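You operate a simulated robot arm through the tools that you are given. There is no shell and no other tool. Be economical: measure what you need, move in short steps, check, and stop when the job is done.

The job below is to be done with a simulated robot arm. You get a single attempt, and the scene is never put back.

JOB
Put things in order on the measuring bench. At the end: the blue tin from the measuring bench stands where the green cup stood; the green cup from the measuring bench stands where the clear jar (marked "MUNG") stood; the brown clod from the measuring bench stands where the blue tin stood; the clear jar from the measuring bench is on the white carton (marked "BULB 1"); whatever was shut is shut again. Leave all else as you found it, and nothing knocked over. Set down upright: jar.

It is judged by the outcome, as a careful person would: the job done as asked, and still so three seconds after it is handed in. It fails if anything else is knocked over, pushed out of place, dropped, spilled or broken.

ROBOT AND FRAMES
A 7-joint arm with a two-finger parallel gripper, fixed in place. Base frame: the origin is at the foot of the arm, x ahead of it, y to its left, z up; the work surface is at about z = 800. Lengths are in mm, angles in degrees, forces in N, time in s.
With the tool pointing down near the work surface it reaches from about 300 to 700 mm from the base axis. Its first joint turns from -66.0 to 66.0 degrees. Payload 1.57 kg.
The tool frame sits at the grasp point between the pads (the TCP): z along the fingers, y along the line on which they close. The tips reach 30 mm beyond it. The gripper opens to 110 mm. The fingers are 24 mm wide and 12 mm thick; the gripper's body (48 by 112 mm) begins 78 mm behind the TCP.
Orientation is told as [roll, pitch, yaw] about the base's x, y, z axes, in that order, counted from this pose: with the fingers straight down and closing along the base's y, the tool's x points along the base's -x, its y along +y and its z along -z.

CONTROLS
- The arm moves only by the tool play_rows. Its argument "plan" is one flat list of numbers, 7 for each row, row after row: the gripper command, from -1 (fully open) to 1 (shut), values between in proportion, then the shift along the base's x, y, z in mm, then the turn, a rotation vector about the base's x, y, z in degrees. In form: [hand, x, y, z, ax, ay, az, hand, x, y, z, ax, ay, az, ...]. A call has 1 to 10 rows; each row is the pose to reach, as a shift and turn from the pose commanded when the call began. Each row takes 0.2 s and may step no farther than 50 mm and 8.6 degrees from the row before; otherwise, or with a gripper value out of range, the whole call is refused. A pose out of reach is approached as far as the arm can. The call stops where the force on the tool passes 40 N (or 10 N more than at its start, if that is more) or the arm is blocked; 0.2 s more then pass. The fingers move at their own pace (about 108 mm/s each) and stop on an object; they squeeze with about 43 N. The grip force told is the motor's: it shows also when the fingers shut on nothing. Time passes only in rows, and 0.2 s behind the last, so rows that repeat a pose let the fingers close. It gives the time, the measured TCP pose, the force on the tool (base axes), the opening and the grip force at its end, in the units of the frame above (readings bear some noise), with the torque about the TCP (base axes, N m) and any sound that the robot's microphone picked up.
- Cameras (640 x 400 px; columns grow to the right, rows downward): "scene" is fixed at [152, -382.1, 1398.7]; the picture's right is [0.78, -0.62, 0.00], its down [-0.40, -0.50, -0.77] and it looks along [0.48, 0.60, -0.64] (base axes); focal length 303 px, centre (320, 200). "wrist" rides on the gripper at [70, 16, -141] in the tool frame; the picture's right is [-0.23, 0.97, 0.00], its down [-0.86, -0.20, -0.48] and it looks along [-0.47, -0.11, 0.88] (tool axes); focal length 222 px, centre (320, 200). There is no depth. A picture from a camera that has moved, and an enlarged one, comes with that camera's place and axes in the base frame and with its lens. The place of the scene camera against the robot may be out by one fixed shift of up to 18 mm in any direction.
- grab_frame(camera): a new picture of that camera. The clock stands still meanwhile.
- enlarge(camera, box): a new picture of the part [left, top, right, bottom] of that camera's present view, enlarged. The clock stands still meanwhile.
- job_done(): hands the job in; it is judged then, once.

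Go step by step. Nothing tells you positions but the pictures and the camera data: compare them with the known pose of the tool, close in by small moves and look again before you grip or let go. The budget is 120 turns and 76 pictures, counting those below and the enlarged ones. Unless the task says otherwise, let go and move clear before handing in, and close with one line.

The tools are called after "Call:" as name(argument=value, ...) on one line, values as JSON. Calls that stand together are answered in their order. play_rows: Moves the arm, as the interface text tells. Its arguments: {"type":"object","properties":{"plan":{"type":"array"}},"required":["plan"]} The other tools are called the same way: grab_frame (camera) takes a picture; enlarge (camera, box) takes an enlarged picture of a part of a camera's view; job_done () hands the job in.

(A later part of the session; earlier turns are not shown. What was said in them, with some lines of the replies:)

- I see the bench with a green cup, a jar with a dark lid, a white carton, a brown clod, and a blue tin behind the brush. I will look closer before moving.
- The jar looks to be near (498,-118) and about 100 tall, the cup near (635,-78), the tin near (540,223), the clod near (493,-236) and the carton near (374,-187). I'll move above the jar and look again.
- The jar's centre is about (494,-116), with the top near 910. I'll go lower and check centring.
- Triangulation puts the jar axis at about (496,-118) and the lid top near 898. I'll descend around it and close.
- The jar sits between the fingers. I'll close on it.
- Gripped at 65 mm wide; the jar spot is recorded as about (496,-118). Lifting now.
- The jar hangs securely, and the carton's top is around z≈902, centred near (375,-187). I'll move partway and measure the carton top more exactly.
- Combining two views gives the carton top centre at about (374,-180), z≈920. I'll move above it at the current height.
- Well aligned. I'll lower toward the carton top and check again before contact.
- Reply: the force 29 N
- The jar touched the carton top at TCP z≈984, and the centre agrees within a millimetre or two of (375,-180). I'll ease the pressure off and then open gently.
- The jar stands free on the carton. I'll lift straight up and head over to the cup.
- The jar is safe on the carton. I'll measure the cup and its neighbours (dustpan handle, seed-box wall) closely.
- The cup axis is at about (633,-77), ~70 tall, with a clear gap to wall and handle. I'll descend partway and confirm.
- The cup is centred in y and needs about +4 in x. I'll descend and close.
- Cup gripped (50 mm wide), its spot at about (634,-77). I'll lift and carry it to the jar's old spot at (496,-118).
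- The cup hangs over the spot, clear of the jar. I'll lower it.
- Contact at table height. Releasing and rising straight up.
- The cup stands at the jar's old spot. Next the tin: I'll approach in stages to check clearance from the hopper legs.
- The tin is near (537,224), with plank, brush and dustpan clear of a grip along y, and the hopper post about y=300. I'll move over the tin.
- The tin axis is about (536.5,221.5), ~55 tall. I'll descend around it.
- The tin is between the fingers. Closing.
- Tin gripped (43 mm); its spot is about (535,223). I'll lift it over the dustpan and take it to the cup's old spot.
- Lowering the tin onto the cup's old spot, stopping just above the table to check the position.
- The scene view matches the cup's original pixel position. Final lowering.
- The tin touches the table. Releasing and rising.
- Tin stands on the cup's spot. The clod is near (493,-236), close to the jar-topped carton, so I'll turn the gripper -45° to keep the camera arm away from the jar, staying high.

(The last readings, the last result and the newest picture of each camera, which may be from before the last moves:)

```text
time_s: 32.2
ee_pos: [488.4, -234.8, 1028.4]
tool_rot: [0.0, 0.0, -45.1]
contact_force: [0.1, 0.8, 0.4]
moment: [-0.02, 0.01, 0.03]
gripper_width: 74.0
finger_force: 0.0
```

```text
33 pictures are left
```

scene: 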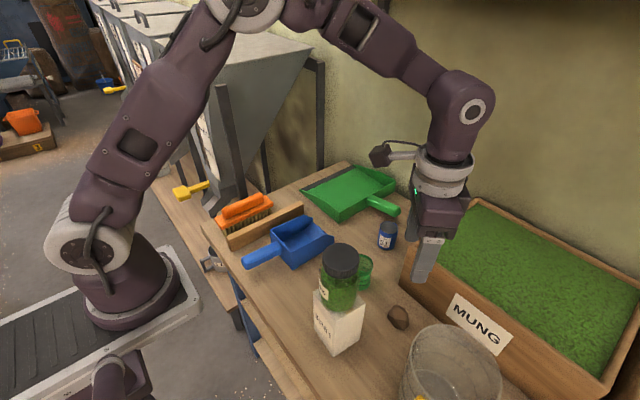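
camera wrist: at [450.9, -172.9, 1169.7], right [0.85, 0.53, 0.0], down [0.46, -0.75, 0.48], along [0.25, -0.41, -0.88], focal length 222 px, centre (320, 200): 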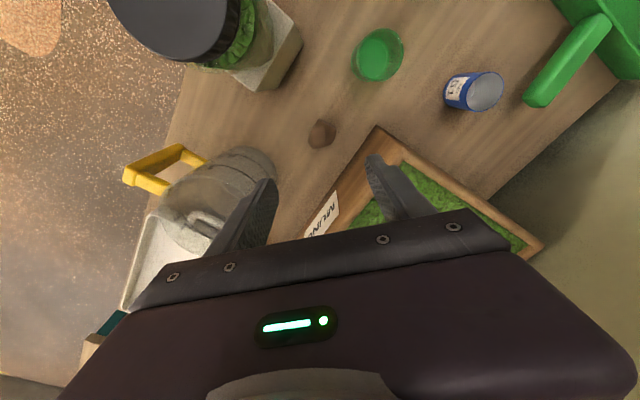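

Clod at about (490,-237); the box front face is at x≈566 and the jug base beyond y=-331, so a -45° grip is clear. I'll go lower, then look at both the clod and the arm's clearance over the jar.

Call:
play_rows(plan=[-0.35, 1.5, -2, -35, 0, 0, 0, -0.35, 1.5, -2, -70, 0, 0, 0, -0.35, 1.5, -2, -105, 0, 0, 0, -0.35, 1.5, -2, -105, 0, 0, 0])

Call:
grab_frame(camera="wrist")

Call:
grab_frame(camera="scene")

```text
time_s: 33.2
ee_pos: [492.2, -238.2, 921.1]
tool_rot: [0.1, -0.1, -45.0]
contact_force: [0.4, -0.9, 0.3]
moment: [0.02, 0.02, -0.01]
gripper_width: 74.2
finger_force: 0.1
```

```text
32 pictures are left
camera wrist: at [453.8, -176.1, 1061.7], right [0.85, 0.53, 0.0], down [0.46, -0.75, 0.48], along [0.25, -0.41, -0.88], focal length 222 px, centre (320, 200)
```

wrist: 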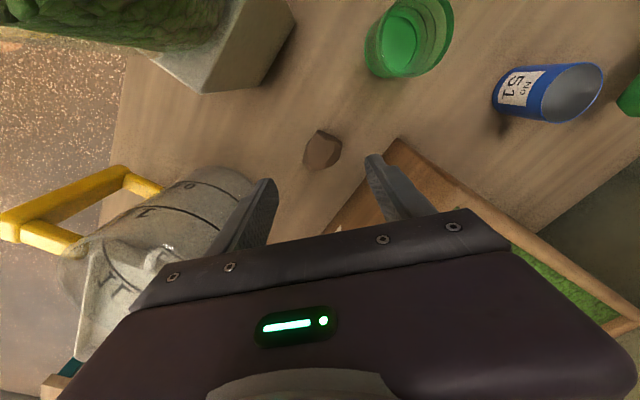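

```text
31 pictures are left
```

scene: 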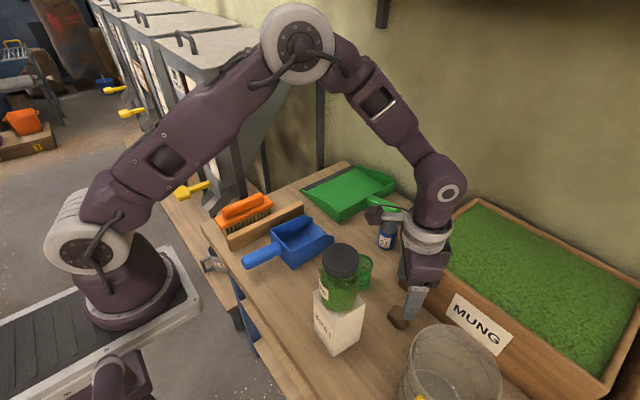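

Arm and jug clearance look good, and the clod is centred. Descending to grip height.

Call:
play_rows(plan=[-0.35, 0.5, 1.5, -35, 0, 0, 0, -0.35, 0.5, 1.5, -70, 0, 0, 0, -0.35, 0.5, 1.5, -87, 0, 0, 0, -0.35, 0.5, 1.5, -87, 0, 0, 0])

Call:
grab_frame(camera="wrist")

Call:
enlarge(camera="scene", box=[290, 130, 530, 370])

```text
time_s: 34.2
ee_pos: [490.6, -234.9, 834.9]
tool_rot: [0.0, 0.0, -45.0]
contact_force: [-0.7, -0.1, 0.6]
moment: [-0.02, -0.02, -0.03]
gripper_width: 74.5
finger_force: 0.1
```

```text
30 pictures are left
camera wrist: at [453.1, -172.9, 976.3], right [0.85, 0.53, 0.0], down [0.46, -0.75, 0.48], along [0.25, -0.41, -0.88], focal length 222 px, centre (320, 200)
```

wrist: 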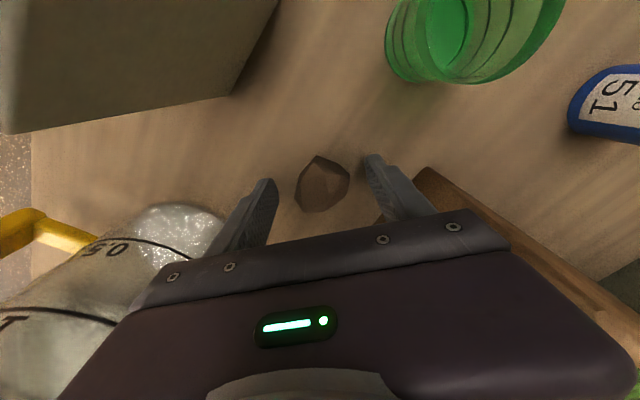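

```text
1.67 times, centred on (410, 250) of scene
camera zoom: at [152.0, -382.1, 1398.7], right [0.78, -0.62, 0.0], down [-0.4, -0.5, -0.77], along [0.48, 0.6, -0.64], focal length 506 px, centre (170, 117)
```

zoom: 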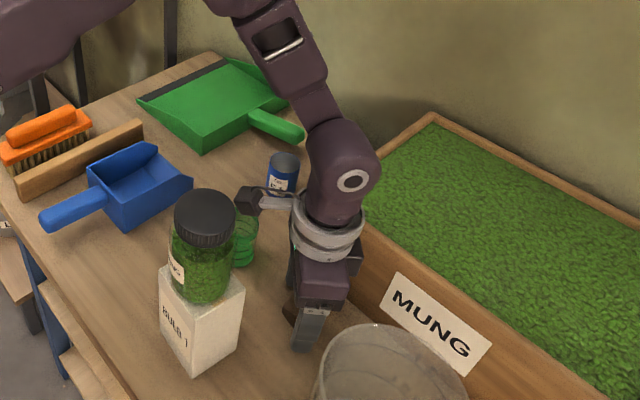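

The clod is centred between the fingertips. Closing.

Call:
play_rows(plan=[0, 1, 0, -1, 0, 0, 0, 0.3, 1, 0, -1, 0, 0, 0, 0.7, 1, 0, -1, 0, 0, 0, 0.7, 1, 0, -1, 0, 0, 0])

Call:
enlarge(camera="wrist", box=[220, 110, 420, 250])

```text
time_s: 35.2
ee_pos: [493.9, -234.3, 834.7]
tool_rot: [0.0, 0.0, -45.0]
contact_force: [-0.2, -0.2, 0.4]
moment: [0.01, -0.03, 0.01]
gripper_width: 38.7
finger_force: 42.9
```

```text
2.86 times, centred on (320, 180) of wrist
camera zoom: at [454.7, -173.1, 975.4], right [0.85, 0.53, 0.0], down [0.46, -0.75, 0.48], along [0.25, -0.41, -0.88], focal length 635 px, centre (320, 257)
```

zoom: 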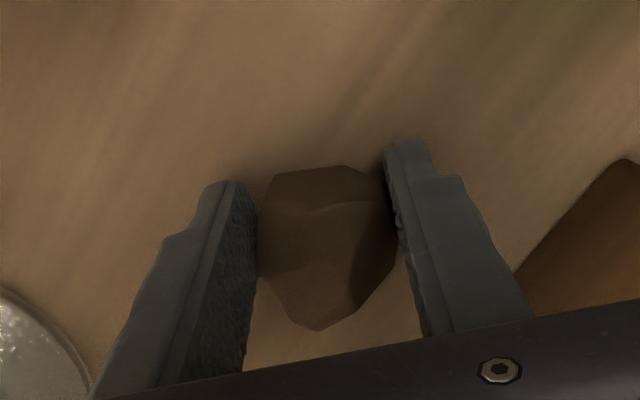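

Gripped at 38.7 mm. A slow small lift to test the hold.

Call:
play_rows(plan=[0.7, 0, 0, 5, 0, 0, 0, 0.7, 0, 0, 12, 0, 0, 0, 0.7, 0, 0, 20, 0, 0, 0, 0.7, 0, 0, 20, 0, 0, 0])

Call:
enlarge(camera="wrist", box=[220, 110, 420, 250])

```text
time_s: 36.2
ee_pos: [493.9, -232.8, 853.9]
tool_rot: [0.0, 0.0, -45.0]
contact_force: [-0.4, -0.1, -0.9]
moment: [-0.02, -0.01, 0.03]
gripper_width: 38.6
finger_force: 42.6
```

```text
2.86 times, centred on (320, 180) of wrist
camera zoom: at [455.6, -172.9, 995.5], right [0.85, 0.53, 0.0], down [0.46, -0.75, 0.48], along [0.25, -0.41, -0.88], focal length 635 px, centre (320, 257)
```

zoom: 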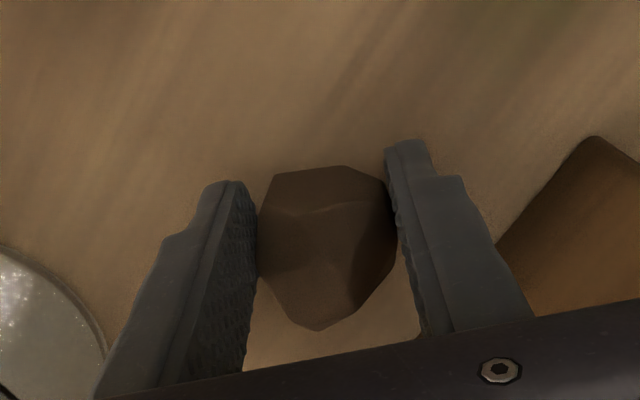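

Held firmly. I'll raise it, then travel toward the tin's spot while turning back to 0°.

Call:
play_rows(plan=[0.7, 0, 0, 40, 0, 0, 0, 0.7, 0, 0, 80, 0, 0, 0, 0.7, 0, 0, 120, 0, 0, 0, 0.7, 0, 0, 150, 0, 0, 0, 0.7, 5, 40, 150, 0, 0, 7.5, 0.7, 10, 80, 150, 0, 0, 15, 0.7, 15, 120, 150, 0, 0, 22.5, 0.7, 20, 160, 150, 0, 0, 30, 0.7, 25, 200, 150, 0, 0, 37.5, 0.7, 30, 240, 150, 0, 0, 45])

```text
time_s: 38.4
ee_pos: [524.9, 4.2, 1004.3]
tool_rot: [0.0, -0.1, 0.0]
contact_force: [0.3, -1.0, -1.0]
moment: [-0.02, 0.01, 0.0]
gripper_width: 38.6
finger_force: 42.7
```

Call:
play_rows(plan=[0.7, 0, 44, 0, 0, 0, 0, 0.7, 0, 88, 0, 0, 0, 0, 0.7, 0, 132, 0, 0, 0, 0, 0.7, 1, 176, 0, 0, 0, 0, 0.7, 2, 219, 0, 0, 0, 0, 0.7, 2, 219, -40, 0, 0, 0, 0.7, 2, 219, -80, 0, 0, 0, 0.7, 2, 219, -110, 0, 0, 0, 0.7, 2, 219, -110, 0, 0, 0])

Call:
enlarge(camera="wrist", box=[220, 80, 420, 230])

Call:
enlarge(camera="scene", box=[200, 100, 440, 250])

```text
time_s: 40.4
ee_pos: [526.0, 222.0, 891.9]
tool_rot: [0.0, 0.0, 0.0]
contact_force: [-0.7, -0.4, -0.7]
moment: [-0.01, 0.01, -0.02]
gripper_width: 38.5
finger_force: 42.5
```

```text
2.67 times, centred on (320, 155) of wrist
camera zoom: at [455.8, 240.7, 1033.6], right [0.23, 0.97, 0.0], down [0.85, -0.2, 0.48], along [0.47, -0.11, -0.88], focal length 592 px, centre (320, 320)
```

zoom: 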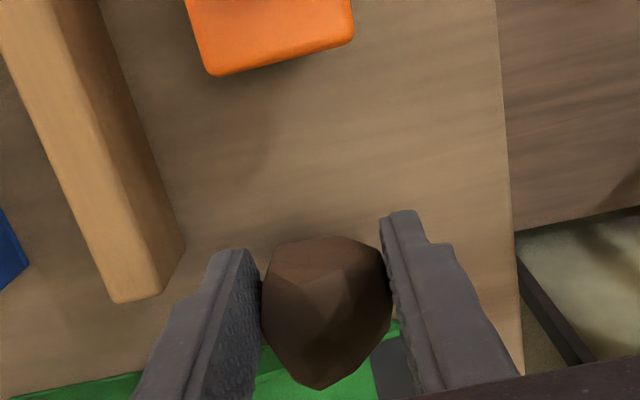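

```text
2.67 times, centred on (320, 175) of scene
camera zoom: at [152.0, -382.1, 1398.7], right [0.78, -0.62, 0.0], down [-0.4, -0.5, -0.77], along [0.48, 0.6, -0.64], focal length 809 px, centre (320, 267)
```

zoom: 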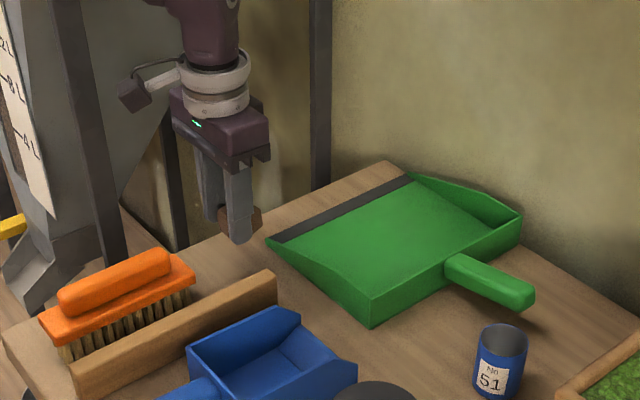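

The clod is at about x=538, so a small -2 correction. Lowering slowly to the table.

Call:
play_rows(plan=[0.7, -2, 0.5, -25, 0, 0, 0, 0.7, -2, 0.5, -42, 0, 0, 0, 0.7, -2, 0.5, -50, 0, 0, 0, 0.7, -2, 0.5, -54, 0, 0, 0, 0.7, -2, 0.5, -54, 0, 0, 0])

```text
time_s: 41.6
ee_pos: [524.7, 223.8, 838.9]
tool_rot: [0.0, 0.0, 0.0]
contact_force: [-0.1, -0.2, -1.4]
moment: [0.03, 0.05, 0.04]
gripper_width: 38.2
finger_force: 43.2
```

Call:
play_rows(plan=[0.7, 0, 0, -1.5, 0, 0, 0, 0.7, 0, 0, -3, 0, 0, 0, 0.7, 0, 0, -4.5, 0, 0, 0, 0.7, 0, 0, -4.5, 0, 0, 0])

Call:
enlarge(camera="wrist", box=[220, 80, 420, 230])

Call:
enlarge(camera="scene", box=[240, 160, 340, 230])

```text
time_s: 42.6
ee_pos: [523.2, 222.8, 836.2]
tool_rot: [0.1, 0.0, -0.1]
contact_force: [0.1, -0.5, -0.6]
moment: [0.0, 0.03, -0.01]
gripper_width: 38.7
finger_force: 43.1
```

```text
2.67 times, centred on (320, 155) of wrist
camera zoom: at [454.0, 240.6, 976.8], right [0.23, 0.97, 0.0], down [0.86, -0.2, 0.48], along [0.47, -0.11, -0.88], focal length 592 px, centre (320, 320)
```

zoom: 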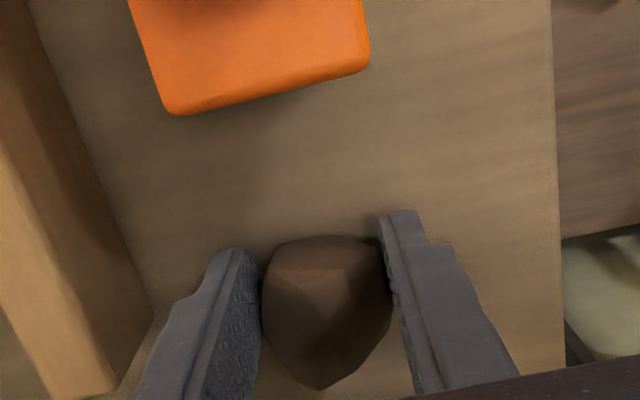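

```text
5.71 times, centred on (290, 195) of scene
camera zoom: at [152.0, -382.1, 1398.7], right [0.78, -0.62, 0.0], down [-0.4, -0.5, -0.77], along [0.48, 0.6, -0.64], focal length 1734 px, centre (491, 229)
```

zoom: 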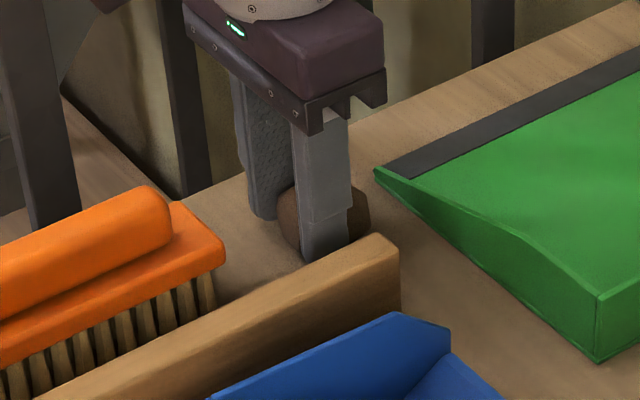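

Call:
play_rows(plan=[0.7, 0, 0, -1, 0, 0, 0, 0.7, 0, 0, -2, 0, 0, 0, 0.7, 0, 0, -2, 0, 0, 0])

```text
time_s: 43.4
ee_pos: [523.2, 224.2, 833.7]
tool_rot: [0.0, 0.0, 0.0]
contact_force: [0.0, -1.1, 0.5]
moment: [0.01, -0.02, 0.01]
gripper_width: 38.6
finger_force: 43.3
```

Call:
play_rows(plan=[0.7, 0, 0, -1, 0, 0, 0, 0.7, 0, 0, -1, 0, 0, 0])

```text
time_s: 44.0
ee_pos: [523.8, 224.1, 832.6]
tool_rot: [0.1, -0.1, 0.1]
contact_force: [-3.7, 0.3, 18.3]
moment: [-0.35, -0.28, -0.09]
gripper_width: 38.4
finger_force: 43.0
```

Contact with the table. I'll open slowly so the clod settles, then rise.

Call:
play_rows(plan=[0.7, 0, 0, 0.7, 0, 0, 0, 0.25, 0, 0, 0.7, 0, 0, 0, 0.1, 0, 0, 0.7, 0, 0, 0, -0.1, 0, 0, 0.7, 0, 0, 0, -0.3, 0, 0, 0.7, 0, 0, 0, -0.3, 0, 0, 0.7, 0, 0, 0])

Call:
enlarge(camera="wrist", box=[220, 80, 420, 230])

```text
time_s: 45.4
ee_pos: [523.6, 224.5, 833.9]
tool_rot: [0.0, -0.1, 0.0]
contact_force: [0.3, 0.7, -0.1]
moment: [-0.01, 0.02, 0.02]
gripper_width: 71.2
finger_force: 0.0
```

```text
2.67 times, centred on (320, 155) of wrist
camera zoom: at [453.6, 241.3, 974.5], right [0.23, 0.97, 0.0], down [0.86, -0.2, 0.48], along [0.47, -0.11, -0.88], focal length 592 px, centre (320, 320)
```

zoom: 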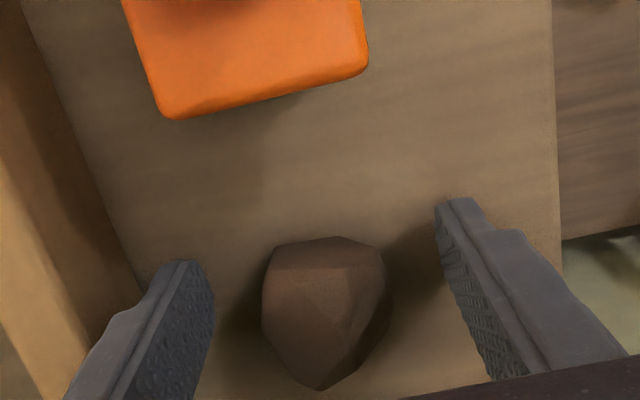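

The clod rests at the tin's old spot. I'll rise straight up, back away toward the middle and check everything.

Call:
play_rows(plan=[-0.3, 0, 0, 40, 0, 0, 0, -0.3, 0, 0, 85, 0, 0, 0, -0.3, 0, 0, 130, 0, 0, 0, -0.3, 0, 0, 175, 0, 0, 0, -0.3, 0, -30, 210, 0, 0, 0, -0.3, -10, -70, 230, 0, 0, 0, -0.3, -20, -110, 250, 0, 0, 0, -0.3, -30, -150, 270, 0, 0, 0, -0.3, -40, -190, 290, 0, 0, 0, -0.3, -50, -225, 310, 0, 0, 0])

Call:
grab_frame(camera="wrist")

Call:
grab_frame(camera="scene")

Call:
enlarge(camera="scene", box=[200, 150, 440, 300])

Call:
enlarge(camera="scene", box=[290, 220, 450, 370])

```text
time_s: 47.6
ee_pos: [474.1, -0.5, 1140.5]
tool_rot: [0.0, 0.0, 0.0]
contact_force: [-0.2, -0.3, 0.4]
moment: [0.0, 0.01, -0.01]
gripper_width: 71.5
finger_force: 0.0
```

```text
21 pictures are left
camera wrist: at [404.5, 16.6, 1282.0], right [0.23, 0.97, 0.0], down [0.86, -0.2, 0.48], along [0.47, -0.11, -0.88], focal length 222 px, centre (320, 200)
```

wrist: 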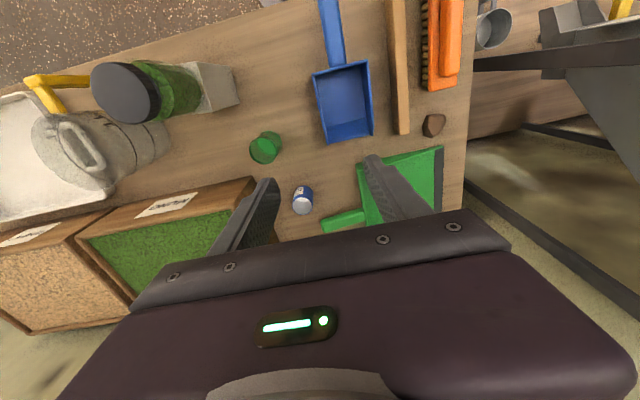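

```text
20 pictures are left
```

scene: 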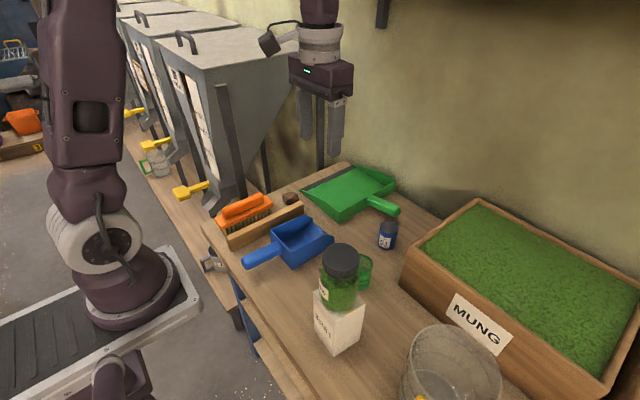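

```text
2.67 times, centred on (320, 225) of scene
camera zoom: at [152.0, -382.1, 1398.7], right [0.78, -0.62, 0.0], down [-0.4, -0.5, -0.77], along [0.48, 0.6, -0.64], focal length 809 px, centre (320, 133)
```

zoom: 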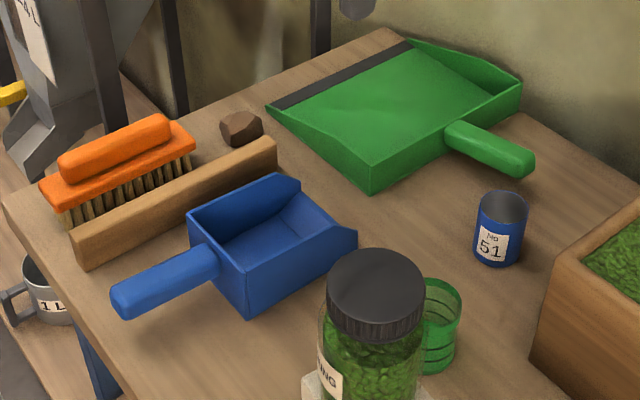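

```text
2.67 times, centred on (370, 295) of scene
camera zoom: at [152.0, -382.1, 1398.7], right [0.78, -0.62, 0.0], down [-0.4, -0.5, -0.77], along [0.48, 0.6, -0.64], focal length 809 px, centre (187, -53)
```

zoom: 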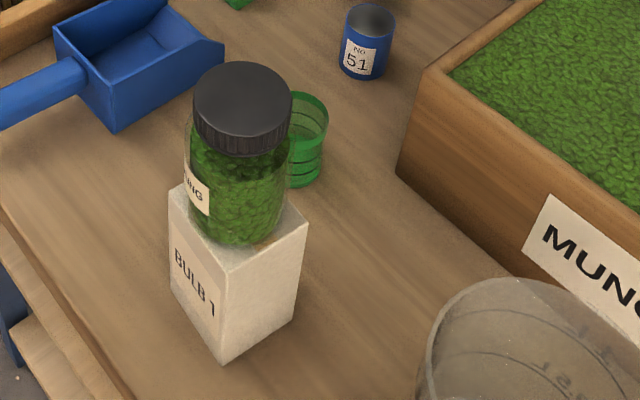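

Everything is where it was asked for and nothing else has moved: the tin is on the cup's spot, the cup on the jar's spot, the clod on the tin's spot, and the closed jar upright on the unmoved carton. I'm handing it in.

Call:
job_done()

```text
The job is handed in.
```

The job is done and handed in: the tin, cup and clod are each on their new spots, and the jar stands upright, lid still on, on the "BULB 1" carton.
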